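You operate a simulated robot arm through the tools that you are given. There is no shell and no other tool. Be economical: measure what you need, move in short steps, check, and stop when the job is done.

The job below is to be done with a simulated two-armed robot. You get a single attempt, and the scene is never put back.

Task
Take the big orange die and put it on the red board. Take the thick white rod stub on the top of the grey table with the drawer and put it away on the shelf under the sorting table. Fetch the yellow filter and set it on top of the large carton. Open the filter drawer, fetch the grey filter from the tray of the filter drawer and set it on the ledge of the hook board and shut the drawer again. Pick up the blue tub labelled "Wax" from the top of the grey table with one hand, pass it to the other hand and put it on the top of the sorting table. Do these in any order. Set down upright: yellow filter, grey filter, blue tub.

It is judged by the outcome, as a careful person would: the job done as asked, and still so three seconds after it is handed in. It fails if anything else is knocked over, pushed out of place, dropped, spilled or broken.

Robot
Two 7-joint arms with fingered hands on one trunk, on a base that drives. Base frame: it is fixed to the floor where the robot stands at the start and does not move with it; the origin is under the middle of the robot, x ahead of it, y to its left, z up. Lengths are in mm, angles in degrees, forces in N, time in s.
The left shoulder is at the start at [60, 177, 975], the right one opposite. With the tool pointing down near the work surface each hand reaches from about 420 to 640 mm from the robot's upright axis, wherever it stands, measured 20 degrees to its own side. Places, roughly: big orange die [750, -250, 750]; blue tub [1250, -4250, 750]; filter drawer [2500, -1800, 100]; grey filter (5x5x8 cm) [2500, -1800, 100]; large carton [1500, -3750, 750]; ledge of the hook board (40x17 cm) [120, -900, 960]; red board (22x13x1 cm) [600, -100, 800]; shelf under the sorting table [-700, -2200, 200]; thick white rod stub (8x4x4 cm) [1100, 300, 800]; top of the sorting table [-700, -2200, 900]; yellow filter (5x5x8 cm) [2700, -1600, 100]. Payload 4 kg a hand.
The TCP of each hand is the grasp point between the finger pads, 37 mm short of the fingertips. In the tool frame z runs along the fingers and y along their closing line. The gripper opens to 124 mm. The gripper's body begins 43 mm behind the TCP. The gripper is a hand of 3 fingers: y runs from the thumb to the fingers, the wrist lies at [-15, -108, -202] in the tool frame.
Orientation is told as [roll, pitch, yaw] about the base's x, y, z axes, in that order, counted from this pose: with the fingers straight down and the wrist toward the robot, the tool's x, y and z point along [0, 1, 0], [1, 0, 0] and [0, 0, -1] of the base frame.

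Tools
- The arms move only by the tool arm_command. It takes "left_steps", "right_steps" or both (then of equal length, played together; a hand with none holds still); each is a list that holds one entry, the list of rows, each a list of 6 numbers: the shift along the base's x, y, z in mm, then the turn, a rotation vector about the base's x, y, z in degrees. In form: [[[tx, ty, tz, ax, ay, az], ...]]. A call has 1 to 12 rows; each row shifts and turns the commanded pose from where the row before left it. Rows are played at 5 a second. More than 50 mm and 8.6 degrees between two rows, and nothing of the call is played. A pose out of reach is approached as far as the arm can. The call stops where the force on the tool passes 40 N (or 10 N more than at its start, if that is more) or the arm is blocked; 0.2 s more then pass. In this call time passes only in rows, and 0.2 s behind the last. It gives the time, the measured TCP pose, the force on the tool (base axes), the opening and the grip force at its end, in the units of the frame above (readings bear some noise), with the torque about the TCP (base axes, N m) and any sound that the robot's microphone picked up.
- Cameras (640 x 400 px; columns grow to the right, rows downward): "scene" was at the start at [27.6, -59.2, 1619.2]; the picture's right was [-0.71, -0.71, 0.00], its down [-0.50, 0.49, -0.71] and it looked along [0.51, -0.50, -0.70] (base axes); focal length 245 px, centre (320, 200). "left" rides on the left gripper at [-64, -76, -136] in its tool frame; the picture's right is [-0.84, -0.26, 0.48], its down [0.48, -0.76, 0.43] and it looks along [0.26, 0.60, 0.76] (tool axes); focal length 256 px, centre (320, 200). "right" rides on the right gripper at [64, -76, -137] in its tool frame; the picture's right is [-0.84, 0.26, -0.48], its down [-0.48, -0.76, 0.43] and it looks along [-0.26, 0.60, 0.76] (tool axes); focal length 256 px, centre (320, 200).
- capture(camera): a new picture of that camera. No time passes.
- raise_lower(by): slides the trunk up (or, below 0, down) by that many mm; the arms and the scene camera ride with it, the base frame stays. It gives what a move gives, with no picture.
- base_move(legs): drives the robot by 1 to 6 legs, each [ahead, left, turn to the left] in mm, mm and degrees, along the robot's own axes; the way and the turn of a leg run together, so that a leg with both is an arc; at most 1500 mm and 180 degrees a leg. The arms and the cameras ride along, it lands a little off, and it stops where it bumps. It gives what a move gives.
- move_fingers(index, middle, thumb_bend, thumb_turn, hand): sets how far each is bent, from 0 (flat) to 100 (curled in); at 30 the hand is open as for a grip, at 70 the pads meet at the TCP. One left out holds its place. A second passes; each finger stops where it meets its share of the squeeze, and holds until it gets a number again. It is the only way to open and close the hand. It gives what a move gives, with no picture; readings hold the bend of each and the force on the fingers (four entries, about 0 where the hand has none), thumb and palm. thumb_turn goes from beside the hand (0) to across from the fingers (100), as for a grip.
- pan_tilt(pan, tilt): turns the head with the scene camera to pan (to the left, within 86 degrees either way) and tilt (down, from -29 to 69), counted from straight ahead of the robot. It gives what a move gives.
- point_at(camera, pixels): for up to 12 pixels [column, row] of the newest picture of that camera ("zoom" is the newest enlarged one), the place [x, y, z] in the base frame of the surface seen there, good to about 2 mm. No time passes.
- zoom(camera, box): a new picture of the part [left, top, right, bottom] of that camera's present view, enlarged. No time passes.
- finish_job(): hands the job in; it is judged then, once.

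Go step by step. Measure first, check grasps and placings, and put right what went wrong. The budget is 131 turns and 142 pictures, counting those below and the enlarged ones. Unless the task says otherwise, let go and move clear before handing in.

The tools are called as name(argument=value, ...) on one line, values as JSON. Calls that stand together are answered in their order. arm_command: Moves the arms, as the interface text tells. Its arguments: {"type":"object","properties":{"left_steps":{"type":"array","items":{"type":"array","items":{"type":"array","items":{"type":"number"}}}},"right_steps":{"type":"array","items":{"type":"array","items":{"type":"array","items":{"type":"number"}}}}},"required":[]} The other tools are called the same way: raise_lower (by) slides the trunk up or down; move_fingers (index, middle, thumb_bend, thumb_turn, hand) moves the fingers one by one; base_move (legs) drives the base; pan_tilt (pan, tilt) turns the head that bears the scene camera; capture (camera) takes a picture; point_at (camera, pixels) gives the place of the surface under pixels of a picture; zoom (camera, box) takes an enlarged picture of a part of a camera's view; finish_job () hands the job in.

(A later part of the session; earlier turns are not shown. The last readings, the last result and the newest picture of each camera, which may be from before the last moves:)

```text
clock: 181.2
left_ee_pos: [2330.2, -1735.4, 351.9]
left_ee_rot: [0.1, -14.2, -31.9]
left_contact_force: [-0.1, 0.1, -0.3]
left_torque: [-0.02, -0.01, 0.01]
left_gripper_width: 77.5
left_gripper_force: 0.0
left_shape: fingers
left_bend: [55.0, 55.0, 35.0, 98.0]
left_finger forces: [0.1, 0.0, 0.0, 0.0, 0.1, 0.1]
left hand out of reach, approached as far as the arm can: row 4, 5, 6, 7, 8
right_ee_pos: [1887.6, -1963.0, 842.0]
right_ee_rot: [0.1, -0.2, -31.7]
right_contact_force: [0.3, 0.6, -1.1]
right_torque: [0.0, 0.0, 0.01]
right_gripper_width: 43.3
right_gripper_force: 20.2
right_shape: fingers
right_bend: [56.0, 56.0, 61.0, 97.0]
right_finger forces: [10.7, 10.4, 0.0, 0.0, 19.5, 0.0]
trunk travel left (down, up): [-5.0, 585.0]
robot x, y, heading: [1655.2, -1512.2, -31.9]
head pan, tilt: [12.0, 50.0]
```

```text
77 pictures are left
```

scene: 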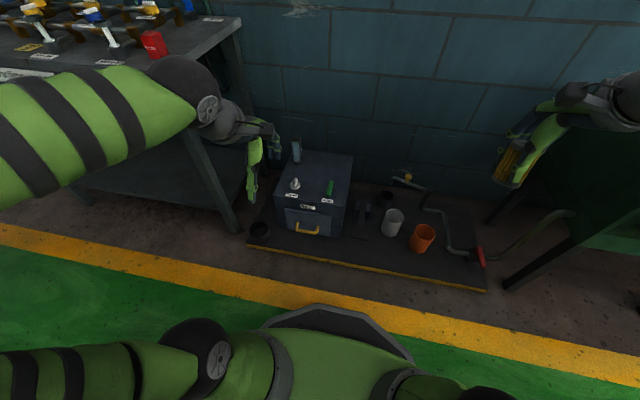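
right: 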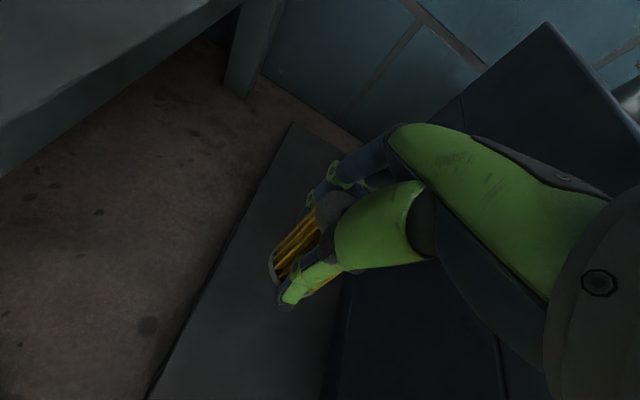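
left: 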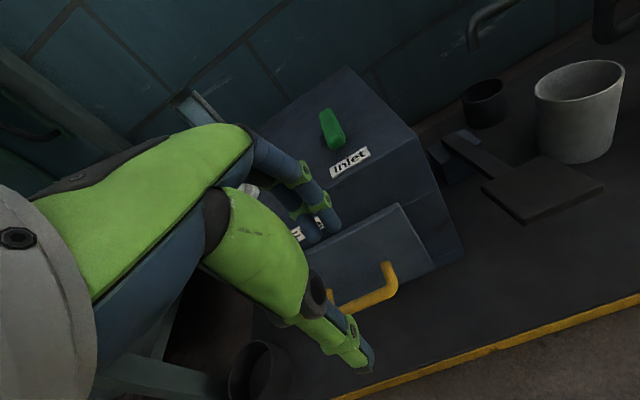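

Tilting is what limits the arm here. New idea: keep the hand upright and hook the bar with straight, open fingers (they lie at +62 mm, so TCP at v≈2600). Going back to neutral and to the new pre-position.

move_fingers(hand="left", index=32, middle=32, thumb_bend=30)

arm_command(left_steps=[[[0, 0, 0, 3.9, 6.1, 0], [0, 0, 0, 3.9, 6.1, -0.3], [13, 10, 0, 0, 0, 0], [13, 10, -30, 0, 0, 0], [13, 10, -40, 0, 0, 0], [0, 0, -40, 0, 0, 0]]])

capture(camera="left")

```text
clock: 182.2
left_ee_pos: [2330.2, -1737.2, 352.8]
left_ee_rot: [0.0, -14.3, -31.8]
left_contact_force: [-0.2, -0.7, 0.9]
left_torque: [0.02, 0.02, -0.03]
left_gripper_width: 120.2
left_gripper_force: 0.0
left_shape: fingers
left_bend: [32.0, 32.0, 30.0, 98.0]
left_finger forces: [0.0, 0.0, 0.0, 0.0, 0.0, 0.1]
right_ee_pos: [1887.8, -1963.4, 843.3]
right_ee_rot: [0.1, -0.1, -31.6]
right_contact_force: [0.3, -0.7, -1.5]
right_torque: [-0.01, -0.02, -0.02]
right_gripper_width: 43.2
right_gripper_force: 20.1
right_shape: fingers
right_bend: [56.0, 56.0, 61.0, 97.0]
right_finger forces: [10.6, 10.6, 0.1, 0.0, 19.5, 0.0]
trunk travel left (down, up): [-5.0, 585.0]
robot x, y, heading: [1656.8, -1515.7, -31.8]
head pan, tilt: [12.0, 50.0]
```

```text
clock: 183.6
left_ee_pos: [2284.3, -1721.5, 311.2]
left_ee_rot: [0.2, 0.1, -32.0]
left_contact_force: [-0.5, -0.4, -0.1]
left_torque: [-0.02, -0.02, 0.01]
left_gripper_width: 120.1
left_gripper_force: 0.1
left_shape: fingers
left_bend: [32.0, 32.0, 30.0, 98.0]
left_finger forces: [0.0, 0.1, 0.0, 0.0, 0.0, 0.1]
left hand out of reach, approached as far as the arm can: row 2, 3, 4, 5, 6
right_ee_pos: [1886.7, -1963.4, 843.0]
right_ee_rot: [0.1, -0.1, -31.6]
right_contact_force: [0.1, -0.6, -1.7]
right_torque: [-0.01, 0.01, 0.01]
right_gripper_width: 43.1
right_gripper_force: 20.7
right_shape: fingers
right_bend: [56.0, 56.0, 61.0, 97.0]
right_finger forces: [10.7, 10.5, 0.0, 0.0, 19.5, 0.0]
trunk travel left (down, up): [-5.0, 585.0]
robot x, y, heading: [1652.5, -1516.6, -31.8]
head pan, tilt: [12.0, 50.0]
```

```text
76 pictures are left
```

left: 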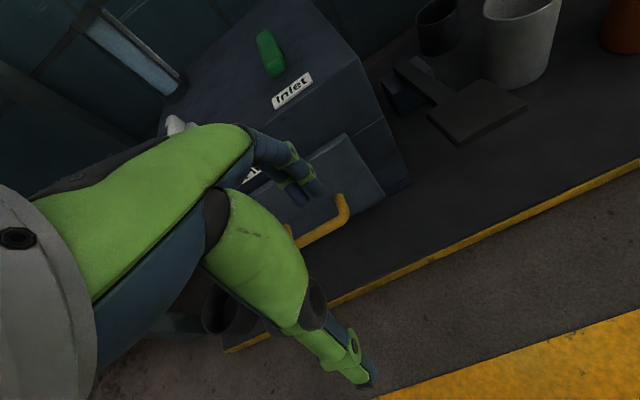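

The arm has wound itself into an awkward elbow posture from the tilting. I back out to the earlier known-good pose at z≈780 and check the elbow.

arm_command(left_steps=[[[-17, 16.7, 42, 0, 0, 0], [-17, 16.7, 42, 0, 0, 0], [-17, 16.7, 42, 0, 0, 0], [-17, 16.7, 42, 0, 0, 0], [-17, 16.7, 42, 0, 0, 0], [-17, 16.7, 42, 0, 0, 0], [-17, 16.7, 42, 0, 0, 0], [-17, 16.7, 42, 0, 0, 0], [-17, 16.7, 42, 0, 0, 0], [-17, 16.7, 42, 0, 0, 0], [-17, 16.7, 42, 0, 0, 0]]])

capture(camera="scene")

```text
clock: 186.0
left_ee_pos: [2099.0, -1537.8, 773.8]
left_ee_rot: [0.2, 0.2, -32.2]
left_contact_force: [-0.3, 0.2, 0.4]
left_torque: [0.02, -0.07, 0.01]
left_gripper_width: 120.3
left_gripper_force: 0.0
left_shape: fingers
left_bend: [32.0, 32.0, 30.0, 98.0]
left_finger forces: [0.1, 0.0, 0.0, 0.0, 0.0, 0.0]
right_ee_pos: [1887.2, -1964.2, 843.2]
right_ee_rot: [0.2, -0.1, -31.6]
right_contact_force: [0.8, 0.2, -1.5]
right_torque: [0.02, 0.01, -0.05]
right_gripper_width: 43.1
right_gripper_force: 20.6
right_shape: fingers
right_bend: [56.0, 56.0, 61.0, 97.0]
right_finger forces: [10.6, 10.6, 0.0, 0.1, 19.4, 0.0]
trunk travel left (down, up): [-5.0, 585.0]
robot x, y, heading: [1654.0, -1513.2, -31.6]
head pan, tilt: [12.0, 50.0]
```

```text
75 pictures are left
```

scene: 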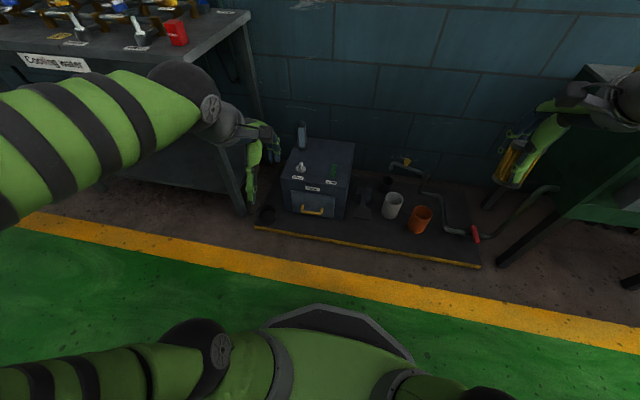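

Back in the good elbow-out posture. Now extending forward first and then down, upright all the way.

arm_command(left_steps=[[[30, -18, -30, 0, 0, 0], [30, -18, -30, 0, 0, 0], [30, -18, -30, 0, 0, 0], [30, -18, -30, 0, 0, 0], [30, -18, -30, 0, 0, 0], [30, -18, -30, 0, 0, 0], [30, -19, -30, 0, 0, 0], [30, -20, -30, 0, 0, 0], [30, -20, -30, 0, 0, 0], [0, 0, -45, 0, 0, 0], [0, 0, -45, 0, 0, 0], [0, 0, -45, 0, 0, 0]]])

capture(camera="left")

```text
clock: 188.6
left_ee_pos: [2369.1, -1703.9, 367.8]
left_ee_rot: [0.0, 0.1, -32.2]
left_contact_force: [1.0, -0.3, 0.2]
left_torque: [-0.01, -0.03, -0.01]
left_gripper_width: 120.4
left_gripper_force: 0.1
left_shape: fingers
left_bend: [32.0, 32.0, 30.0, 98.0]
left_finger forces: [0.0, 0.0, 0.0, 0.1, 0.0, 0.1]
right_ee_pos: [1886.4, -1961.9, 843.2]
right_ee_rot: [0.2, -0.1, -31.6]
right_contact_force: [-0.7, -0.3, -0.9]
right_torque: [0.0, 0.0, -0.01]
right_gripper_width: 42.9
right_gripper_force: 20.6
right_shape: fingers
right_bend: [56.0, 56.0, 61.0, 97.0]
right_finger forces: [10.5, 10.7, 0.0, 0.0, 19.3, 0.0]
trunk travel left (down, up): [-5.0, 585.0]
robot x, y, heading: [1655.3, -1515.3, -31.8]
head pan, tilt: [12.0, 50.0]
```

```text
74 pictures are left
```

left: 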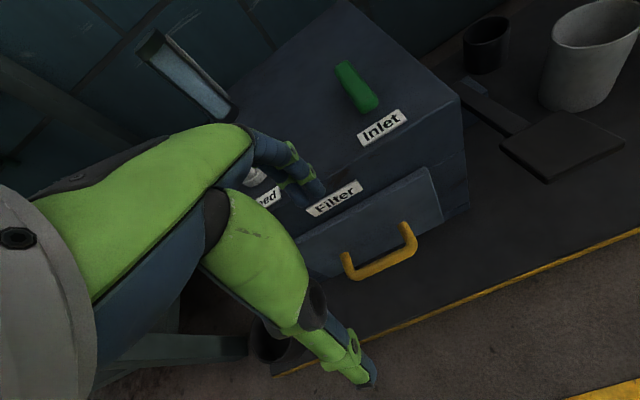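

Reached exactly. Checking where the fingertips and the bar really are.

point_at(camera="left", pixels=[[318, 190], [322, 182], [305, 202], [378, 268], [348, 268], [412, 238], [380, 258], [300, 160], [285, 150], [410, 200]])

zoom(camera="left", box=[240, 120, 440, 290])

```text
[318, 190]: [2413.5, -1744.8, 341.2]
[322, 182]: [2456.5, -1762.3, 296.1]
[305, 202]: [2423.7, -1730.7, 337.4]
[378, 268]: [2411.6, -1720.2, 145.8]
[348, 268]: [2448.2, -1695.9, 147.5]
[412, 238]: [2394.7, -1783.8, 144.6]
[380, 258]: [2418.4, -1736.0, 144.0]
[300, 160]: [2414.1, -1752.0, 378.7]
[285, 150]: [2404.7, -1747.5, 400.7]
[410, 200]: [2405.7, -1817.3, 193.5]
```

```text
2.35 times, centred on (340, 205) of left
```

zoom: 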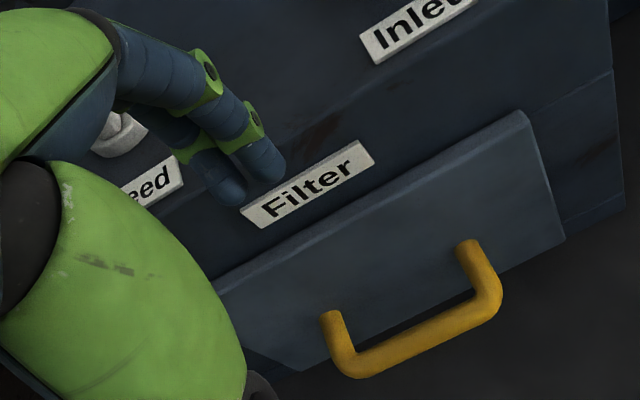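

Fingers' pads are at v≈2660, the bar's back at ≈2658 and the fingers (u -62…-95) fit inside the handle. Nudging 7 mm forward and lowering behind the bar.

arm_command(left_steps=[[[6, -4, -30, 0, 0, 0], [0, 0, -45, 0, 0, 0], [0, 0, -45, 0, 0, 0], [0, 0, -45, 0, 0, 0]]])

zoom(camera="left", box=[240, 120, 440, 290])

```text
clock: 189.4
left_ee_pos: [2378.6, -1711.7, 249.7]
left_ee_rot: [0.0, -0.4, -32.3]
left_contact_force: [-7.7, 7.0, 16.5]
left_torque: [-0.46, -1.03, 0.21]
left_gripper_width: 120.4
left_gripper_force: 9.0
left_shape: fingers
left_bend: [32.0, 34.0, 30.0, 98.0]
left_finger forces: [0.1, 19.5, 0.0, 0.1, 0.0, 0.1]
right_ee_pos: [1886.8, -1961.9, 842.4]
right_ee_rot: [0.1, -0.1, -31.6]
right_contact_force: [0.6, -0.6, -0.8]
right_torque: [0.02, 0.06, -0.01]
right_gripper_width: 43.1
right_gripper_force: 20.3
right_shape: fingers
right_bend: [56.0, 56.0, 61.0, 97.0]
right_finger forces: [10.6, 10.7, 0.0, 0.0, 19.2, 0.1]
trunk travel left (down, up): [-5.0, 585.0]
robot x, y, heading: [1654.0, -1513.9, -31.8]
head pan, tilt: [12.0, 50.0]
stopped in row 4 (left hand): the force on the tool passed its limit at 80 N (the readings are from after the stop); the commanded pose is now the measured one
```

```text
2.35 times, centred on (340, 205) of left
```

zoom: 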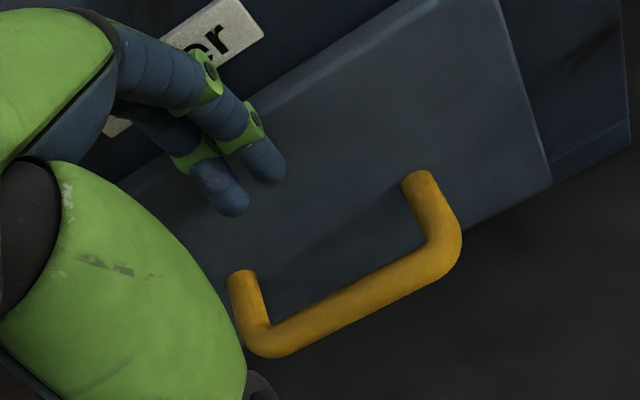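

The middle finger's back caught the top of the drawer panel (I was 5 mm too far in). I rise, come back about 9 mm and lower again.

arm_command(left_steps=[[[-2, 1, 15, 0, 0, 0], [-6, 4, 20, 0, 0.3, 0], [0, 0, 0, 0, 0, 0], [0, 0, -40, 0, 0, 0], [0, 0, -25, 0, 0, 0]]])

zoom(camera="left", box=[240, 120, 440, 290])

```text
clock: 190.6
left_ee_pos: [2371.1, -1706.2, 216.9]
left_ee_rot: [-0.1, -0.1, -32.3]
left_contact_force: [0.8, 0.5, -0.2]
left_torque: [0.02, 0.01, -0.03]
left_gripper_width: 120.3
left_gripper_force: 0.0
left_shape: fingers
left_bend: [32.0, 32.0, 30.0, 98.0]
left_finger forces: [0.0, 0.0, 0.1, 0.0, 0.0, 0.1]
right_ee_pos: [1886.5, -1962.2, 843.4]
right_ee_rot: [0.2, -0.1, -31.5]
right_contact_force: [-0.7, 0.8, -1.4]
right_torque: [-0.03, 0.02, 0.02]
right_gripper_width: 43.1
right_gripper_force: 20.5
right_shape: fingers
right_bend: [56.0, 56.0, 61.0, 97.0]
right_finger forces: [10.4, 10.7, 0.1, 0.0, 19.3, 0.0]
trunk travel left (down, up): [-5.0, 585.0]
robot x, y, heading: [1658.0, -1515.2, -31.9]
head pan, tilt: [12.0, 50.0]
```

```text
2.35 times, centred on (340, 205) of left
```

zoom: 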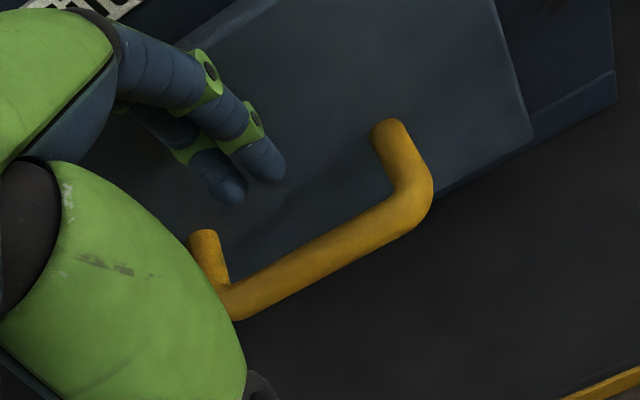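

Now free, with the fingers in front of the panel and between the handle's legs. Lowering behind the bar.

arm_command(left_steps=[[[0, 0, -20, 0, 0, 0], [0, 0, -20, 0, 0, 0], [0, 0, -15, 0, 0, 0], [0, 0, -10, 0, 0, 0]]])

zoom(camera="left", box=[240, 120, 440, 290])

```text
clock: 191.6
left_ee_pos: [2370.6, -1707.1, 150.5]
left_ee_rot: [0.1, -0.1, -32.2]
left_contact_force: [-2.1, 1.6, 0.4]
left_torque: [-0.05, -0.08, 0.06]
left_gripper_width: 120.1
left_gripper_force: 1.8
left_shape: fingers
left_bend: [32.0, 33.0, 30.0, 98.0]
left_finger forces: [0.0, 3.2, 0.1, 0.1, 0.0, 0.1]
right_ee_pos: [1887.3, -1963.6, 842.4]
right_ee_rot: [0.1, 0.0, -31.6]
right_contact_force: [0.0, 0.7, -0.6]
right_torque: [0.02, 0.02, -0.03]
right_gripper_width: 43.1
right_gripper_force: 20.5
right_shape: fingers
right_bend: [56.0, 56.0, 61.0, 97.0]
right_finger forces: [10.5, 10.7, 0.0, 0.0, 19.2, 0.0]
trunk travel left (down, up): [-5.0, 585.0]
robot x, y, heading: [1657.1, -1516.4, -31.7]
head pan, tilt: [12.0, 50.0]
```

```text
2.35 times, centred on (340, 205) of left
```

zoom: 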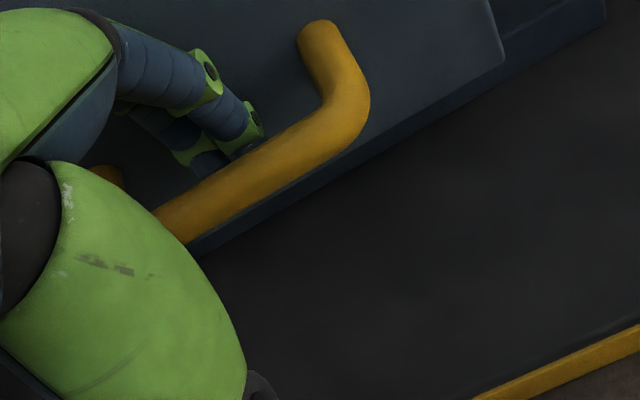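

The fingers are hooked behind the bar. Pulling the drawer straight back.

arm_command(left_steps=[[[-13.5, 8.6, 0, 0, 0, 0], [-13.5, 8.6, 0, 0, 0, 0], [-13.5, 8.6, 0, 0, 0, 0], [-13.5, 8.6, 0, 0, 0, 0], [-13.5, 8.6, 0, 0, 0, 0], [-13.5, 8.6, 0, 0, 0, 0], [-13.5, 8.6, 0, 0, 0, 0], [-13.5, 8.6, 0, 0, 0, 0], [-13.5, 8.6, 0, 0, 0, 0], [-13.5, 8.6, 0, 0, 0, 0]]])

capture(camera="left")

zoom(camera="scene", box=[220, 110, 380, 260])

```text
clock: 193.8
left_ee_pos: [2234.1, -1620.8, 150.1]
left_ee_rot: [-0.1, -0.1, -32.4]
left_contact_force: [0.4, 0.3, 0.4]
left_torque: [0.0, -0.01, 0.02]
left_gripper_width: 120.7
left_gripper_force: 0.2
left_shape: fingers
left_bend: [32.0, 32.0, 30.0, 98.0]
left_finger forces: [0.1, 0.0, 0.1, 0.0, 0.1, 0.0]
right_ee_pos: [1888.0, -1962.8, 842.4]
right_ee_rot: [0.1, 0.0, -31.6]
right_contact_force: [0.5, 0.6, -2.0]
right_torque: [0.02, -0.01, 0.0]
right_gripper_width: 42.8
right_gripper_force: 20.3
right_shape: fingers
right_bend: [56.0, 56.0, 61.0, 97.0]
right_finger forces: [10.4, 10.8, 0.0, 0.0, 19.2, 0.1]
trunk travel left (down, up): [-5.0, 585.0]
robot x, y, heading: [1658.5, -1516.3, -32.1]
head pan, tilt: [12.0, 50.0]
```

```text
69 pictures are left
```

left: 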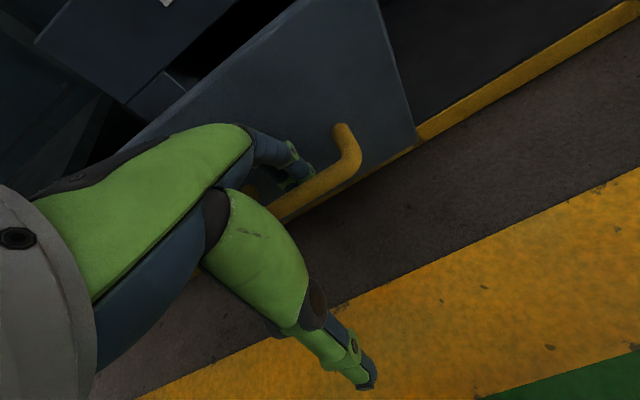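

```text
2.67 times, centred on (300, 185) of scene
```

zoom: 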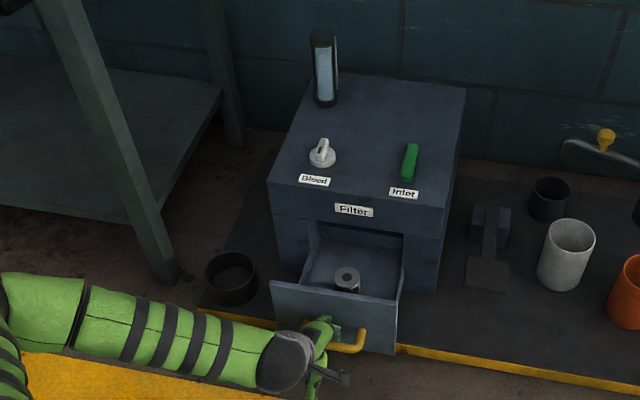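

The drawer is open and the grey filter stands in the tray at (347,278) of the zoom. Measuring it.

point_at(camera="zoom", pixels=[[347, 268], [347, 287], [337, 278], [357, 280], [347, 292], [330, 283], [370, 297], [345, 245], [318, 250], [392, 260], [355, 230], [420, 240]])

zoom(camera="scene", box=[285, 175, 345, 235])

```text
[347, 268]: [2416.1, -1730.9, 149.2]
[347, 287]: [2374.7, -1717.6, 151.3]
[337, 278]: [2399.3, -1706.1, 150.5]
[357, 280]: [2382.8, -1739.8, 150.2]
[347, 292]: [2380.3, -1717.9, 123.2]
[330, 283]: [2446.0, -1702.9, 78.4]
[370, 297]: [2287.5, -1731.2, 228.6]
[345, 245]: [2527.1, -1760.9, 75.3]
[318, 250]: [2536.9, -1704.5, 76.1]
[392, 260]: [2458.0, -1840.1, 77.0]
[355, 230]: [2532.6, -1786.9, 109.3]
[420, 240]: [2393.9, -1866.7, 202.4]
```

```text
6.67 times, centred on (315, 205) of scene
```

zoom: 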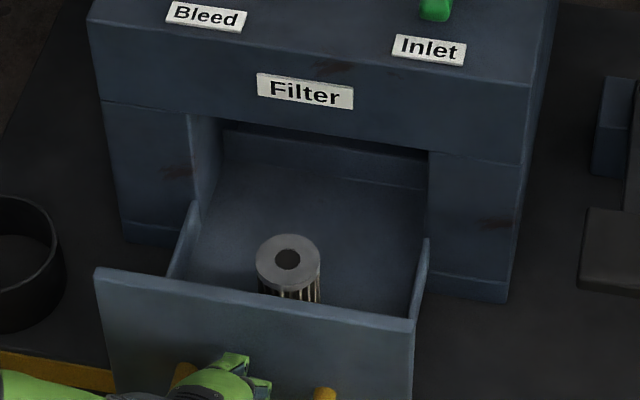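

The filter centre is (2393,-1724), top z 150, tray floor 76. For more room from the cabinet face I pull the drawer 50 mm further.

arm_command(left_steps=[[[-10.5, 6.7, 0, 0, 0, 0], [-10.5, 6.7, 0, 0, 0, 0], [-10.5, 6.7, 0, 0, 0, 0], [-10.5, 6.7, 0, 0, 0, 0]]])

zoom(camera="scene", box=[270, 165, 366, 245])

point_at(camera="zoom", pixels=[[300, 200], [300, 225], [290, 240], [325, 240], [300, 260], [250, 270], [400, 290], [330, 150]])

```text
clock: 194.8
left_ee_pos: [2217.4, -1605.1, 152.6]
left_ee_rot: [-0.1, -0.1, -32.3]
left_contact_force: [0.0, 0.6, -0.5]
left_torque: [-0.01, 0.0, 0.02]
left_gripper_width: 120.5
left_gripper_force: 0.1
left_shape: fingers
left_bend: [32.0, 32.0, 30.0, 98.0]
left_finger forces: [0.0, 0.0, 0.0, 0.0, 0.0, 0.0]
left hand out of reach, approached as far as the arm can: row 3, 4
right_ee_pos: [1886.6, -1963.1, 841.9]
right_ee_rot: [0.2, 0.0, -31.6]
right_contact_force: [-0.2, -0.2, -0.8]
right_torque: [0.01, 0.0, -0.03]
right_gripper_width: 42.7
right_gripper_force: 19.2
right_shape: fingers
right_bend: [56.0, 56.0, 61.0, 97.0]
right_finger forces: [10.4, 10.8, 0.1, 0.0, 19.3, 0.0]
trunk travel left (down, up): [-5.0, 585.0]
robot x, y, heading: [1655.4, -1513.0, -31.6]
head pan, tilt: [12.0, 50.0]
```

```text
5.00 times, centred on (318, 205) of scene
```

zoom: 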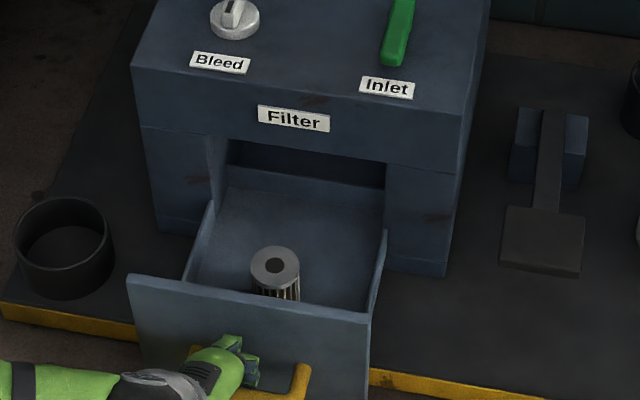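

```text
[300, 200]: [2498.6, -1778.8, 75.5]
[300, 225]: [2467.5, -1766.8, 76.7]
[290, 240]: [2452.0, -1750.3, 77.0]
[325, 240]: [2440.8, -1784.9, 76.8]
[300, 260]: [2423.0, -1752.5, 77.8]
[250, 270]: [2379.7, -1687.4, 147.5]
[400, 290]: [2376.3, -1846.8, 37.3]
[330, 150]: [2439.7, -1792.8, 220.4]
```

The arm's near limit stopped it after about 25 more mm, which is enough. Measuring the filter again and lifting the fingers off the handle.

point_at(camera="zoom", pixels=[[275, 250], [254, 266], [297, 268], [275, 283], [210, 288], [300, 300], [275, 266], [375, 260], [200, 230]])

arm_command(left_steps=[[[4, -2.5, 0, 0, 0, 0], [0, 0, 20, 0, 0, 0], [0, 0, 40, 0, 0, 0], [0, 0, 45, 0, 0, 0], [0, 0, 45, 0, 0, 0], [0, 0, 45, 0, 0, 0]]])

capture(camera="left")

```text
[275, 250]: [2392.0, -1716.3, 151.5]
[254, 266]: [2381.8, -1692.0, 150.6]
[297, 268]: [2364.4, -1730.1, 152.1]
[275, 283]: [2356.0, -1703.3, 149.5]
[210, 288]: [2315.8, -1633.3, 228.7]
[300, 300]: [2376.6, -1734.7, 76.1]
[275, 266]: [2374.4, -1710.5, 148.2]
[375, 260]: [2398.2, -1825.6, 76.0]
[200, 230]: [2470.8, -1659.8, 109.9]
```

```text
clock: 196.2
left_ee_pos: [2217.8, -1606.7, 347.6]
left_ee_rot: [-0.1, -0.1, -32.4]
left_contact_force: [-0.3, 0.2, 0.4]
left_torque: [0.02, -0.01, 0.0]
left_gripper_width: 120.5
left_gripper_force: 0.0
left_shape: fingers
left_bend: [32.0, 32.0, 30.0, 98.0]
left_finger forces: [0.0, 0.0, 0.1, 0.0, 0.1, 0.0]
right_ee_pos: [1887.7, -1963.1, 842.6]
right_ee_rot: [0.1, 0.1, -31.6]
right_contact_force: [0.2, -0.2, -1.3]
right_torque: [0.01, 0.04, -0.01]
right_gripper_width: 42.8
right_gripper_force: 20.2
right_shape: fingers
right_bend: [56.0, 56.0, 61.0, 97.0]
right_finger forces: [10.4, 10.7, 0.0, 0.0, 19.3, 0.0]
trunk travel left (down, up): [-5.0, 585.0]
robot x, y, heading: [1657.5, -1518.3, -31.7]
head pan, tilt: [12.0, 50.0]
```

```text
65 pictures are left
```

left: 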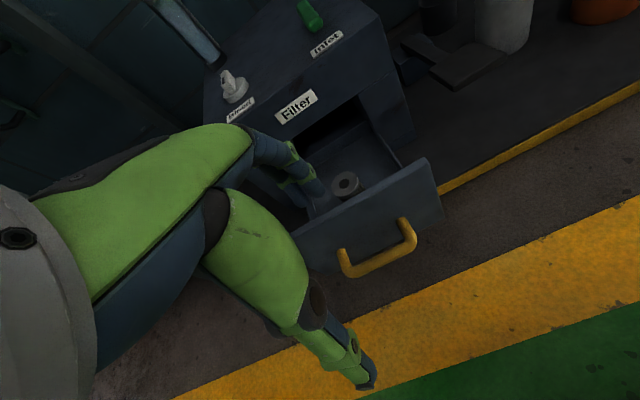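

Filter centre is (2374,-1710), top z 151. Moving above it while turning the hand 35° so it fits between panel and cabinet face.

arm_command(left_steps=[[[31, -20.6, 0, 0, 0, -7], [31, -20.6, 0, 0, 0, -7], [31, -20.6, 0, 0, 0, -7], [31, -20.6, 0, 0, 0, -7], [32, -20.6, 0, 0, 0, -7]]])

move_fingers(hand="left", index=38, middle=38, thumb_bend=38)

capture(camera="left")

```text
clock: 197.4
left_ee_pos: [2374.6, -1712.1, 346.6]
left_ee_rot: [0.0, -0.2, -67.3]
left_contact_force: [0.2, 1.2, 0.4]
left_torque: [-0.01, 0.03, -0.01]
left_gripper_width: 120.8
left_gripper_force: 0.1
left_shape: fingers
left_bend: [32.0, 32.0, 30.0, 98.0]
left_finger forces: [0.0, 0.0, 0.1, 0.0, 0.1, 0.1]
right_ee_pos: [1888.2, -1962.5, 842.8]
right_ee_rot: [0.2, 0.0, -31.6]
right_contact_force: [-0.6, 0.3, -0.5]
right_torque: [0.0, -0.02, 0.0]
right_gripper_width: 42.9
right_gripper_force: 20.2
right_shape: fingers
right_bend: [56.0, 56.0, 61.0, 97.0]
right_finger forces: [10.3, 10.8, 0.0, 0.0, 19.3, 0.0]
trunk travel left (down, up): [-5.0, 585.0]
robot x, y, heading: [1655.1, -1515.1, -31.8]
head pan, tilt: [12.0, 50.0]
```

```text
clock: 198.4
left_ee_pos: [2373.4, -1711.0, 345.8]
left_ee_rot: [0.0, -0.1, -67.2]
left_contact_force: [0.4, -0.5, 0.2]
left_torque: [-0.03, 0.01, 0.0]
left_gripper_width: 99.7
left_gripper_force: 0.1
left_shape: fingers
left_bend: [38.0, 38.0, 38.0, 98.0]
left_finger forces: [0.1, 0.1, 0.0, 0.0, 0.0, 0.0]
right_ee_pos: [1887.2, -1964.4, 842.4]
right_ee_rot: [0.1, 0.1, -31.7]
right_contact_force: [0.7, 0.2, -0.9]
right_torque: [0.03, 0.01, 0.03]
right_gripper_width: 42.8
right_gripper_force: 20.3
right_shape: fingers
right_bend: [56.0, 56.0, 61.0, 97.0]
right_finger forces: [10.3, 10.7, 0.0, 0.1, 19.2, 0.1]
trunk travel left (down, up): [-5.0, 585.0]
robot x, y, heading: [1660.4, -1514.6, -31.8]
head pan, tilt: [12.0, 50.0]
```

```text
64 pictures are left
```

left: 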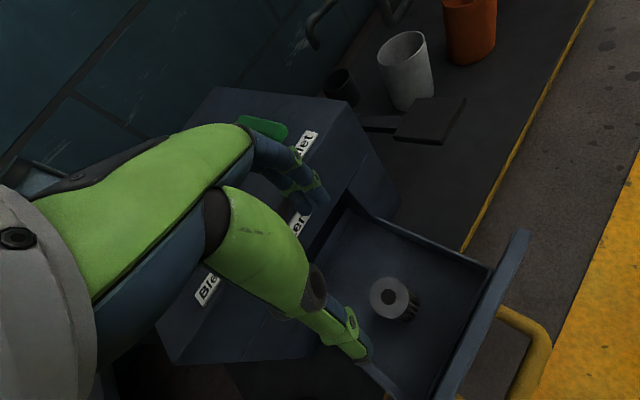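

The filter (389,297) is right on the grasp axis. Descending into the tray.

arm_command(left_steps=[[[0, 0, -40, 0, 0, 0], [0, 0, -40, 0, 0, 0], [0, 0, -40, 0, 0, 0], [0, 0, -35, 0, 0, 0], [0, 0, -25, 0, 0, 0], [0, 0, -18, 0, 0, 0]]])

capture(camera="left")

```text
clock: 199.8
left_ee_pos: [2376.2, -1713.0, 150.9]
left_ee_rot: [-0.2, 0.1, -67.3]
left_contact_force: [-0.2, -0.1, 0.5]
left_torque: [0.01, 0.02, 0.02]
left_gripper_width: 99.9
left_gripper_force: 0.0
left_shape: fingers
left_bend: [38.0, 38.0, 38.0, 98.0]
left_finger forces: [0.1, 0.0, 0.1, 0.1, 0.0, 0.1]
right_ee_pos: [1887.7, -1961.9, 843.5]
right_ee_rot: [0.2, -0.1, -31.6]
right_contact_force: [-0.4, 0.6, -1.8]
right_torque: [0.0, 0.04, 0.02]
right_gripper_width: 43.0
right_gripper_force: 19.9
right_shape: fingers
right_bend: [56.0, 56.0, 61.0, 97.0]
right_finger forces: [10.3, 10.7, 0.0, 0.0, 19.0, 0.0]
trunk travel left (down, up): [-5.0, 585.0]
robot x, y, heading: [1658.3, -1511.5, -31.6]
head pan, tilt: [12.0, 50.0]
```

```text
63 pictures are left
```

left: 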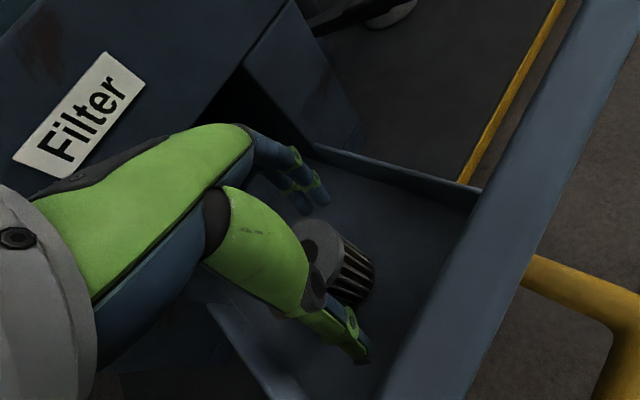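

Clear all round. Going 12 mm lower for a better hold, then closing.

arm_command(left_steps=[[[0, 1, -12, 0, 0, 0]]])

move_fingers(hand="left", index=75, middle=75, thumb_bend=75)

arm_command(left_steps=[[[0, 0, 10, 0, 0, 0], [0, 0, 20, 0, 0, 0], [0, 0, 30, 0, 0, 0]]])

capture(camera="left")

```text
clock: 200.2
left_ee_pos: [2376.3, -1711.7, 140.1]
left_ee_rot: [0.0, -0.1, -67.3]
left_contact_force: [-0.4, 0.0, 1.1]
left_torque: [0.01, -0.01, -0.05]
left_gripper_width: 99.6
left_gripper_force: 0.1
left_shape: fingers
left_bend: [38.0, 38.0, 38.0, 98.0]
left_finger forces: [0.0, 0.0, 0.1, 0.0, 0.0, 0.1]
right_ee_pos: [1887.9, -1963.1, 842.3]
right_ee_rot: [0.0, 0.0, -31.7]
right_contact_force: [-0.1, 0.6, -1.1]
right_torque: [0.01, 0.02, 0.01]
right_gripper_width: 42.8
right_gripper_force: 19.9
right_shape: fingers
right_bend: [56.0, 56.0, 61.0, 97.0]
right_finger forces: [10.3, 10.7, 0.1, 0.0, 19.1, 0.0]
trunk travel left (down, up): [-5.0, 585.0]
robot x, y, heading: [1657.2, -1514.0, -31.7]
head pan, tilt: [12.0, 50.0]
```

```text
clock: 201.2
left_ee_pos: [2376.5, -1712.8, 139.7]
left_ee_rot: [-0.1, -0.2, -67.3]
left_contact_force: [-1.0, 0.7, 14.0]
left_torque: [-0.27, -0.1, 0.01]
left_gripper_width: 44.3
left_gripper_force: 24.0
left_shape: fingers
left_bend: [56.0, 56.0, 60.0, 96.0]
left_finger forces: [9.8, 11.9, 0.0, 0.1, 26.4, 0.0]
right_ee_pos: [1885.9, -1963.3, 843.4]
right_ee_rot: [0.1, -0.1, -31.5]
right_contact_force: [0.1, -0.3, -1.4]
right_torque: [0.0, 0.02, -0.01]
right_gripper_width: 42.6
right_gripper_force: 20.0
right_shape: fingers
right_bend: [56.0, 56.0, 61.0, 97.0]
right_finger forces: [10.2, 10.7, 0.1, 0.0, 19.1, 0.0]
trunk travel left (down, up): [-5.0, 585.0]
robot x, y, heading: [1653.3, -1517.7, -31.8]
head pan, tilt: [12.0, 50.0]
```

```text
clock: 202.0
left_ee_pos: [2373.2, -1709.0, 197.3]
left_ee_rot: [-0.1, 0.0, -67.3]
left_contact_force: [-0.1, 0.6, -2.1]
left_torque: [0.02, 0.01, -0.03]
left_gripper_width: 43.3
left_gripper_force: 22.4
left_shape: fingers
left_bend: [56.0, 56.0, 61.0, 96.0]
left_finger forces: [10.7, 11.3, 0.0, 0.0, 22.8, 0.0]
right_ee_pos: [1887.3, -1962.5, 843.1]
right_ee_rot: [0.2, 0.0, -31.6]
right_contact_force: [-0.6, -0.2, -1.0]
right_torque: [0.03, 0.0, -0.02]
right_gripper_width: 42.9
right_gripper_force: 19.9
right_shape: fingers
right_bend: [56.0, 56.0, 61.0, 97.0]
right_finger forces: [10.2, 10.6, 0.0, 0.1, 19.0, 0.1]
trunk travel left (down, up): [-5.0, 585.0]
robot x, y, heading: [1658.3, -1512.4, -31.9]
head pan, tilt: [12.0, 50.0]
```

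```text
62 pictures are left
```

left: 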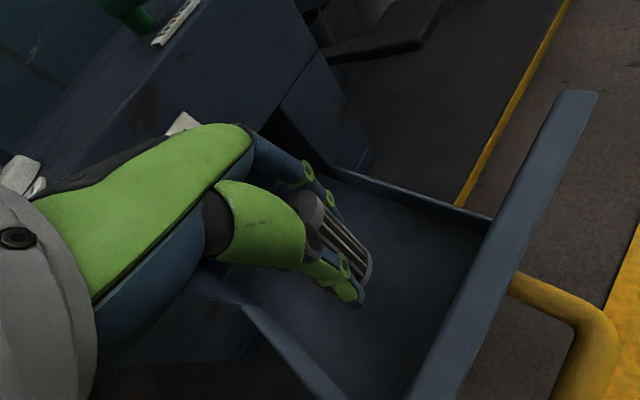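

The grey filter is lifted (bottom 64 mm under the TCP). Raising it clear of the drawer, drawing back and turning the hand straight; then I'll shift the base 80 mm left to push the drawer shut beside its handle.

arm_command(left_steps=[[[0, 0, 49, 0, 0, 0], [0, 0, 49, 0, 0, 0], [0, 0, 49, 0, 0, 0], [-28, 18, 0, 0, 0, 7], [-28, 18, 0, 0, 0, 7], [-28, 18, 0, 0, 0, 7], [-28, 18, 0, 0, 0, 7], [-28, 18, 0, 0, 0, 7]]])

base_move(legs=[[0, 80, -0.5]])

zoom(camera="scene", box=[200, 120, 392, 260])

```text
clock: 203.8
left_ee_pos: [2236.4, -1620.2, 345.8]
left_ee_rot: [0.0, -0.1, -32.2]
left_contact_force: [1.1, -0.3, -1.3]
left_torque: [0.02, 0.01, 0.02]
left_gripper_width: 42.9
left_gripper_force: 22.3
left_shape: fingers
left_bend: [56.0, 56.0, 61.0, 96.0]
left_finger forces: [10.6, 11.5, 0.0, 0.1, 22.5, 0.0]
right_ee_pos: [1888.0, -1964.0, 841.8]
right_ee_rot: [0.0, -0.1, -31.7]
right_contact_force: [0.9, -0.2, -0.2]
right_torque: [0.01, 0.04, 0.02]
right_gripper_width: 42.8
right_gripper_force: 20.0
right_shape: fingers
right_bend: [56.0, 56.0, 61.0, 97.0]
right_finger forces: [10.3, 10.9, 0.0, 0.0, 19.1, 0.0]
trunk travel left (down, up): [-5.0, 585.0]
robot x, y, heading: [1656.8, -1512.6, -31.6]
head pan, tilt: [12.0, 50.0]
```

```text
clock: 204.9
left_ee_pos: [2276.6, -1557.8, 344.7]
left_ee_rot: [-0.1, -0.1, -32.7]
left_contact_force: [0.7, -0.5, -1.4]
left_torque: [0.02, 0.0, -0.01]
left_gripper_width: 42.9
left_gripper_force: 22.4
left_shape: fingers
left_bend: [56.0, 56.0, 61.0, 96.0]
left_finger forces: [10.6, 11.5, 0.0, 0.0, 22.5, 0.1]
right_ee_pos: [1924.9, -1897.6, 843.3]
right_ee_rot: [0.1, 0.0, -32.3]
right_contact_force: [-0.4, -0.3, -1.0]
right_torque: [0.0, 0.04, 0.04]
right_gripper_width: 42.7
right_gripper_force: 19.8
right_shape: fingers
right_bend: [56.0, 56.0, 61.0, 97.0]
right_finger forces: [10.3, 10.7, 0.0, 0.1, 19.1, 0.0]
trunk travel left (down, up): [-5.0, 585.0]
robot x, y, heading: [1697.6, -1443.7, -32.5]
head pan, tilt: [12.0, 50.0]
```

```text
2.86 times, centred on (296, 190) of scene
```

zoom: 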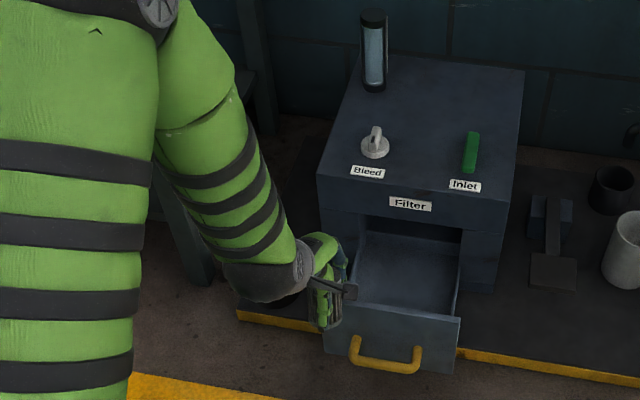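

Measuring the open drawer's panel and handle ends.

point_at(camera="zoom", pixels=[[345, 310], [330, 340], [328, 350], [455, 322], [355, 352], [418, 362], [400, 306], [440, 345]])

capture(camera="left")

```text
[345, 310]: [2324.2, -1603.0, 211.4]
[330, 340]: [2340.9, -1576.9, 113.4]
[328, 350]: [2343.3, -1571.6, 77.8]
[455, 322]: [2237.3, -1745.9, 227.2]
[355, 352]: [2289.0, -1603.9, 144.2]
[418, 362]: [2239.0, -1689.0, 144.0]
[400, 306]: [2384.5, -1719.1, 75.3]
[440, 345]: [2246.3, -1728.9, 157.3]
```

```text
60 pictures are left
```

left: 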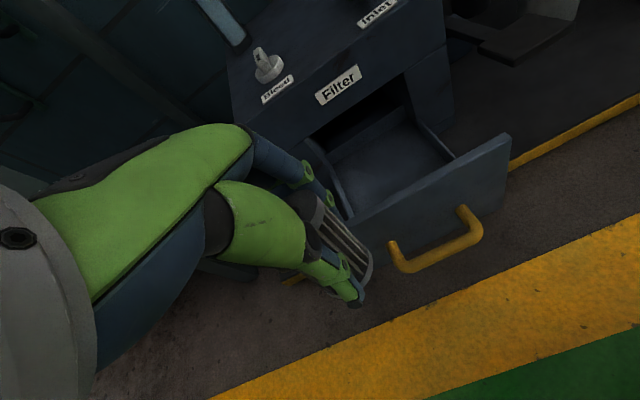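

The panel's front is at v≈2508 with 46 mm free left of the handle. I back the base 100 mm, lower the hand in front of that part, then drive forward to push.

base_move(legs=[[-100, 0, 0]])

arm_command(left_steps=[[[25, -9, -20, 0, 0, 0], [24, -8, -40, 0, 0, 0], [0, 0, -45, 0, 0, 0], [0, 0, -45, 0, 0, 0], [0, 0, -45, 0, 0, 0], [0, 0, -15, 0, 0, 0]]])

capture(camera="left")

zoom(camera="scene", box=[200, 100, 392, 220])

```text
clock: 206.1
left_ee_pos: [2191.6, -1504.1, 344.9]
left_ee_rot: [-0.1, -0.1, -32.8]
left_contact_force: [0.1, -0.2, -1.1]
left_torque: [0.04, 0.01, 0.04]
left_gripper_width: 43.2
left_gripper_force: 22.3
left_shape: fingers
left_bend: [56.0, 56.0, 61.0, 96.0]
left_finger forces: [10.7, 11.5, 0.0, 0.1, 22.4, 0.0]
right_ee_pos: [1840.9, -1843.5, 841.7]
right_ee_rot: [0.2, -0.1, -32.2]
right_contact_force: [-0.3, -0.3, -0.8]
right_torque: [0.03, 0.01, 0.01]
right_gripper_width: 42.7
right_gripper_force: 20.2
right_shape: fingers
right_bend: [56.0, 56.0, 61.0, 97.0]
right_finger forces: [10.3, 10.8, 0.0, 0.0, 19.1, 0.0]
trunk travel left (down, up): [-5.0, 585.0]
robot x, y, heading: [1610.0, -1389.7, -32.4]
head pan, tilt: [12.0, 50.0]
```

```text
clock: 207.4
left_ee_pos: [2241.8, -1523.1, 132.3]
left_ee_rot: [-0.1, -0.1, -32.8]
left_contact_force: [0.0, -0.3, -1.8]
left_torque: [0.01, 0.01, 0.0]
left_gripper_width: 42.8
left_gripper_force: 21.9
left_shape: fingers
left_bend: [56.0, 56.0, 61.0, 96.0]
left_finger forces: [10.6, 11.4, 0.0, 0.1, 22.2, 0.0]
right_ee_pos: [1841.0, -1844.2, 842.5]
right_ee_rot: [0.2, 0.1, -32.2]
right_contact_force: [-0.4, -0.5, -0.6]
right_torque: [-0.01, 0.01, 0.01]
right_gripper_width: 42.8
right_gripper_force: 19.9
right_shape: fingers
right_bend: [56.0, 56.0, 61.0, 97.0]
right_finger forces: [10.3, 10.8, 0.0, 0.1, 19.0, 0.0]
trunk travel left (down, up): [-5.0, 585.0]
robot x, y, heading: [1612.2, -1388.3, -32.7]
head pan, tilt: [12.0, 50.0]
```

```text
59 pictures are left
```

left: 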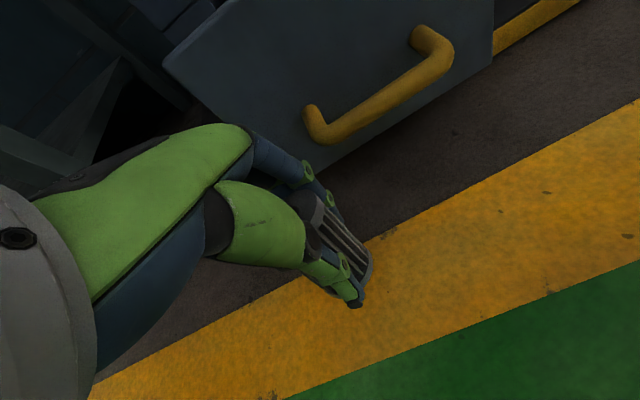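

```text
3.33 times, centred on (296, 160) of scene
```

zoom: 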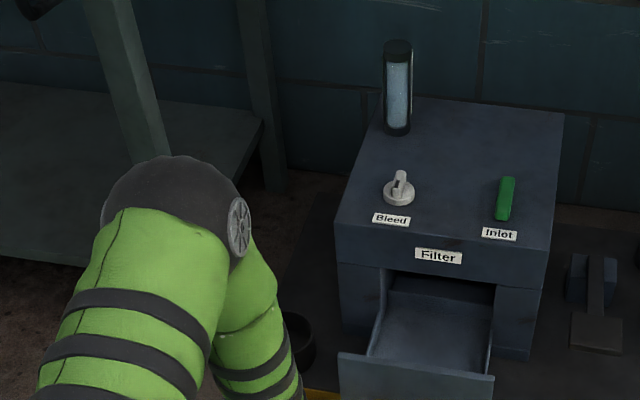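

The hand is in front of the free strip (u≈7). Driving forward to push the drawer in, the last bit with the arm.

base_move(legs=[[200, 0, 0]])

zoom(camera="scene", box=[200, 120, 392, 260])

capture(camera="left")

```text
clock: 209.0
left_ee_pos: [2408.5, -1626.7, 133.8]
left_ee_rot: [-0.1, -0.2, -32.7]
left_contact_force: [0.0, -0.8, -1.6]
left_torque: [0.0, 0.01, 0.02]
left_gripper_width: 42.5
left_gripper_force: 22.3
left_shape: fingers
left_bend: [56.0, 57.0, 61.0, 96.0]
left_finger forces: [10.0, 12.3, 0.0, 0.0, 22.5, 0.0]
right_ee_pos: [2009.9, -1949.0, 842.7]
right_ee_rot: [0.0, 0.0, -32.0]
right_contact_force: [-0.6, -0.3, -1.5]
right_torque: [-0.01, 0.03, 0.0]
right_gripper_width: 42.9
right_gripper_force: 20.1
right_shape: fingers
right_bend: [56.0, 56.0, 61.0, 97.0]
right_finger forces: [10.2, 10.7, 0.0, 0.0, 19.0, 0.0]
trunk travel left (down, up): [-5.0, 585.0]
robot x, y, heading: [1781.7, -1499.6, -32.1]
head pan, tilt: [12.0, 50.0]
```

```text
2.86 times, centred on (296, 190) of scene
```

zoom: 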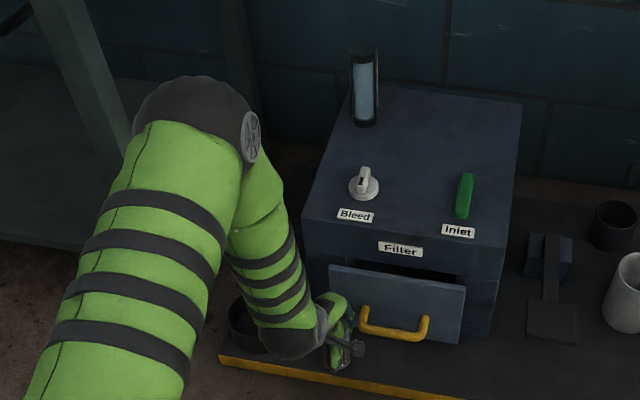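

```text
56 pictures are left
```

left: 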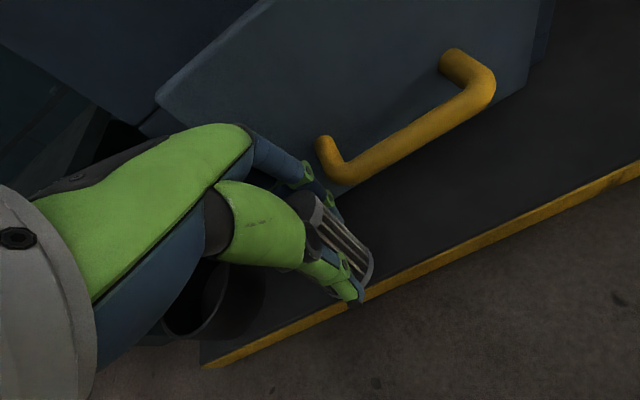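

The drawer is nearly shut. Checking the remaining gap and the black bin beside my hand.

point_at(camera="zoom", pixels=[[400, 300], [450, 300], [232, 330], [238, 305], [345, 275], [400, 275]])

point_at(camera="left", pixels=[[218, 310], [190, 336], [225, 275], [250, 290], [260, 130]])

```text
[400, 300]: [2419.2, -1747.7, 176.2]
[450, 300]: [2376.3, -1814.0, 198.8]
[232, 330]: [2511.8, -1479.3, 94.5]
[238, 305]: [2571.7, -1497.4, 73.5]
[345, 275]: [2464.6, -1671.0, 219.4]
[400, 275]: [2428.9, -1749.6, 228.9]
```

```text
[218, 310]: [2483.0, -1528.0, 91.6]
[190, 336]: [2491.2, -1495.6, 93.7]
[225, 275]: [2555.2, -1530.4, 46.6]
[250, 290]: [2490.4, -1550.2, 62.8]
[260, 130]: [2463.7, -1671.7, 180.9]
```

26 mm remain and the bin (rim z 94, u≥125) is clear of the hand. Pushing the rest with the arm.

arm_command(left_steps=[[[7.6, -4.8, 0, 0, 0, 0], [7.6, -4.8, 0, 0, 0, 0], [5.5, -3.5, 0, 0, 0, 0], [3.4, -2.1, 0, 0, 0, 0], [2.5, -1.6, 0, 0, 0, 0]]])

zoom(camera="scene", box=[280, 180, 376, 250])

point_at(camera="zoom", pixels=[[250, 240], [350, 260], [420, 200], [400, 320]])

```text
clock: 210.2
left_ee_pos: [2434.1, -1640.2, 133.1]
left_ee_rot: [-0.1, 0.0, -32.7]
left_contact_force: [-11.8, 7.0, 3.1]
left_torque: [-0.21, -0.36, 0.11]
left_gripper_width: 42.2
left_gripper_force: 31.9
left_shape: fingers
left_bend: [56.0, 58.0, 61.0, 96.0]
left_finger forces: [9.4, 29.1, 0.1, 0.0, 25.0, 0.0]
right_ee_pos: [2009.2, -1947.7, 843.1]
right_ee_rot: [0.0, 0.0, -32.0]
right_contact_force: [-0.5, -0.3, -0.7]
right_torque: [0.02, 0.01, 0.02]
right_gripper_width: 43.0
right_gripper_force: 19.8
right_shape: fingers
right_bend: [56.0, 56.0, 61.0, 97.0]
right_finger forces: [10.2, 10.8, 0.0, 0.1, 19.1, 0.0]
trunk travel left (down, up): [-5.0, 585.0]
robot x, y, heading: [1778.8, -1496.8, -32.4]
head pan, tilt: [12.0, 50.0]
```

```text
5.71 times, centred on (328, 215) of scene
```

zoom: 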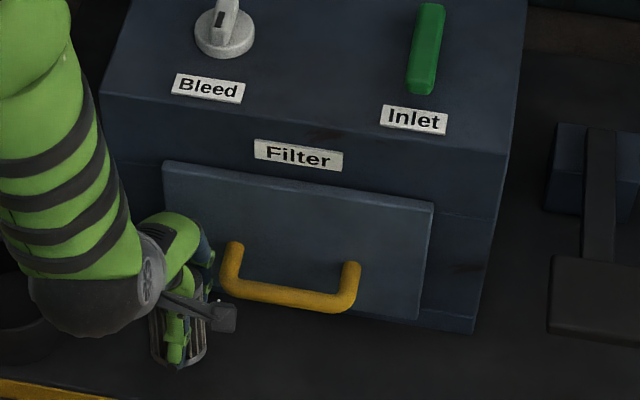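

```text
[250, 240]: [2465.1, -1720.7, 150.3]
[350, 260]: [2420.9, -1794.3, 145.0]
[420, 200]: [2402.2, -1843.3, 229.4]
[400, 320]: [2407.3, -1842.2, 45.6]
```

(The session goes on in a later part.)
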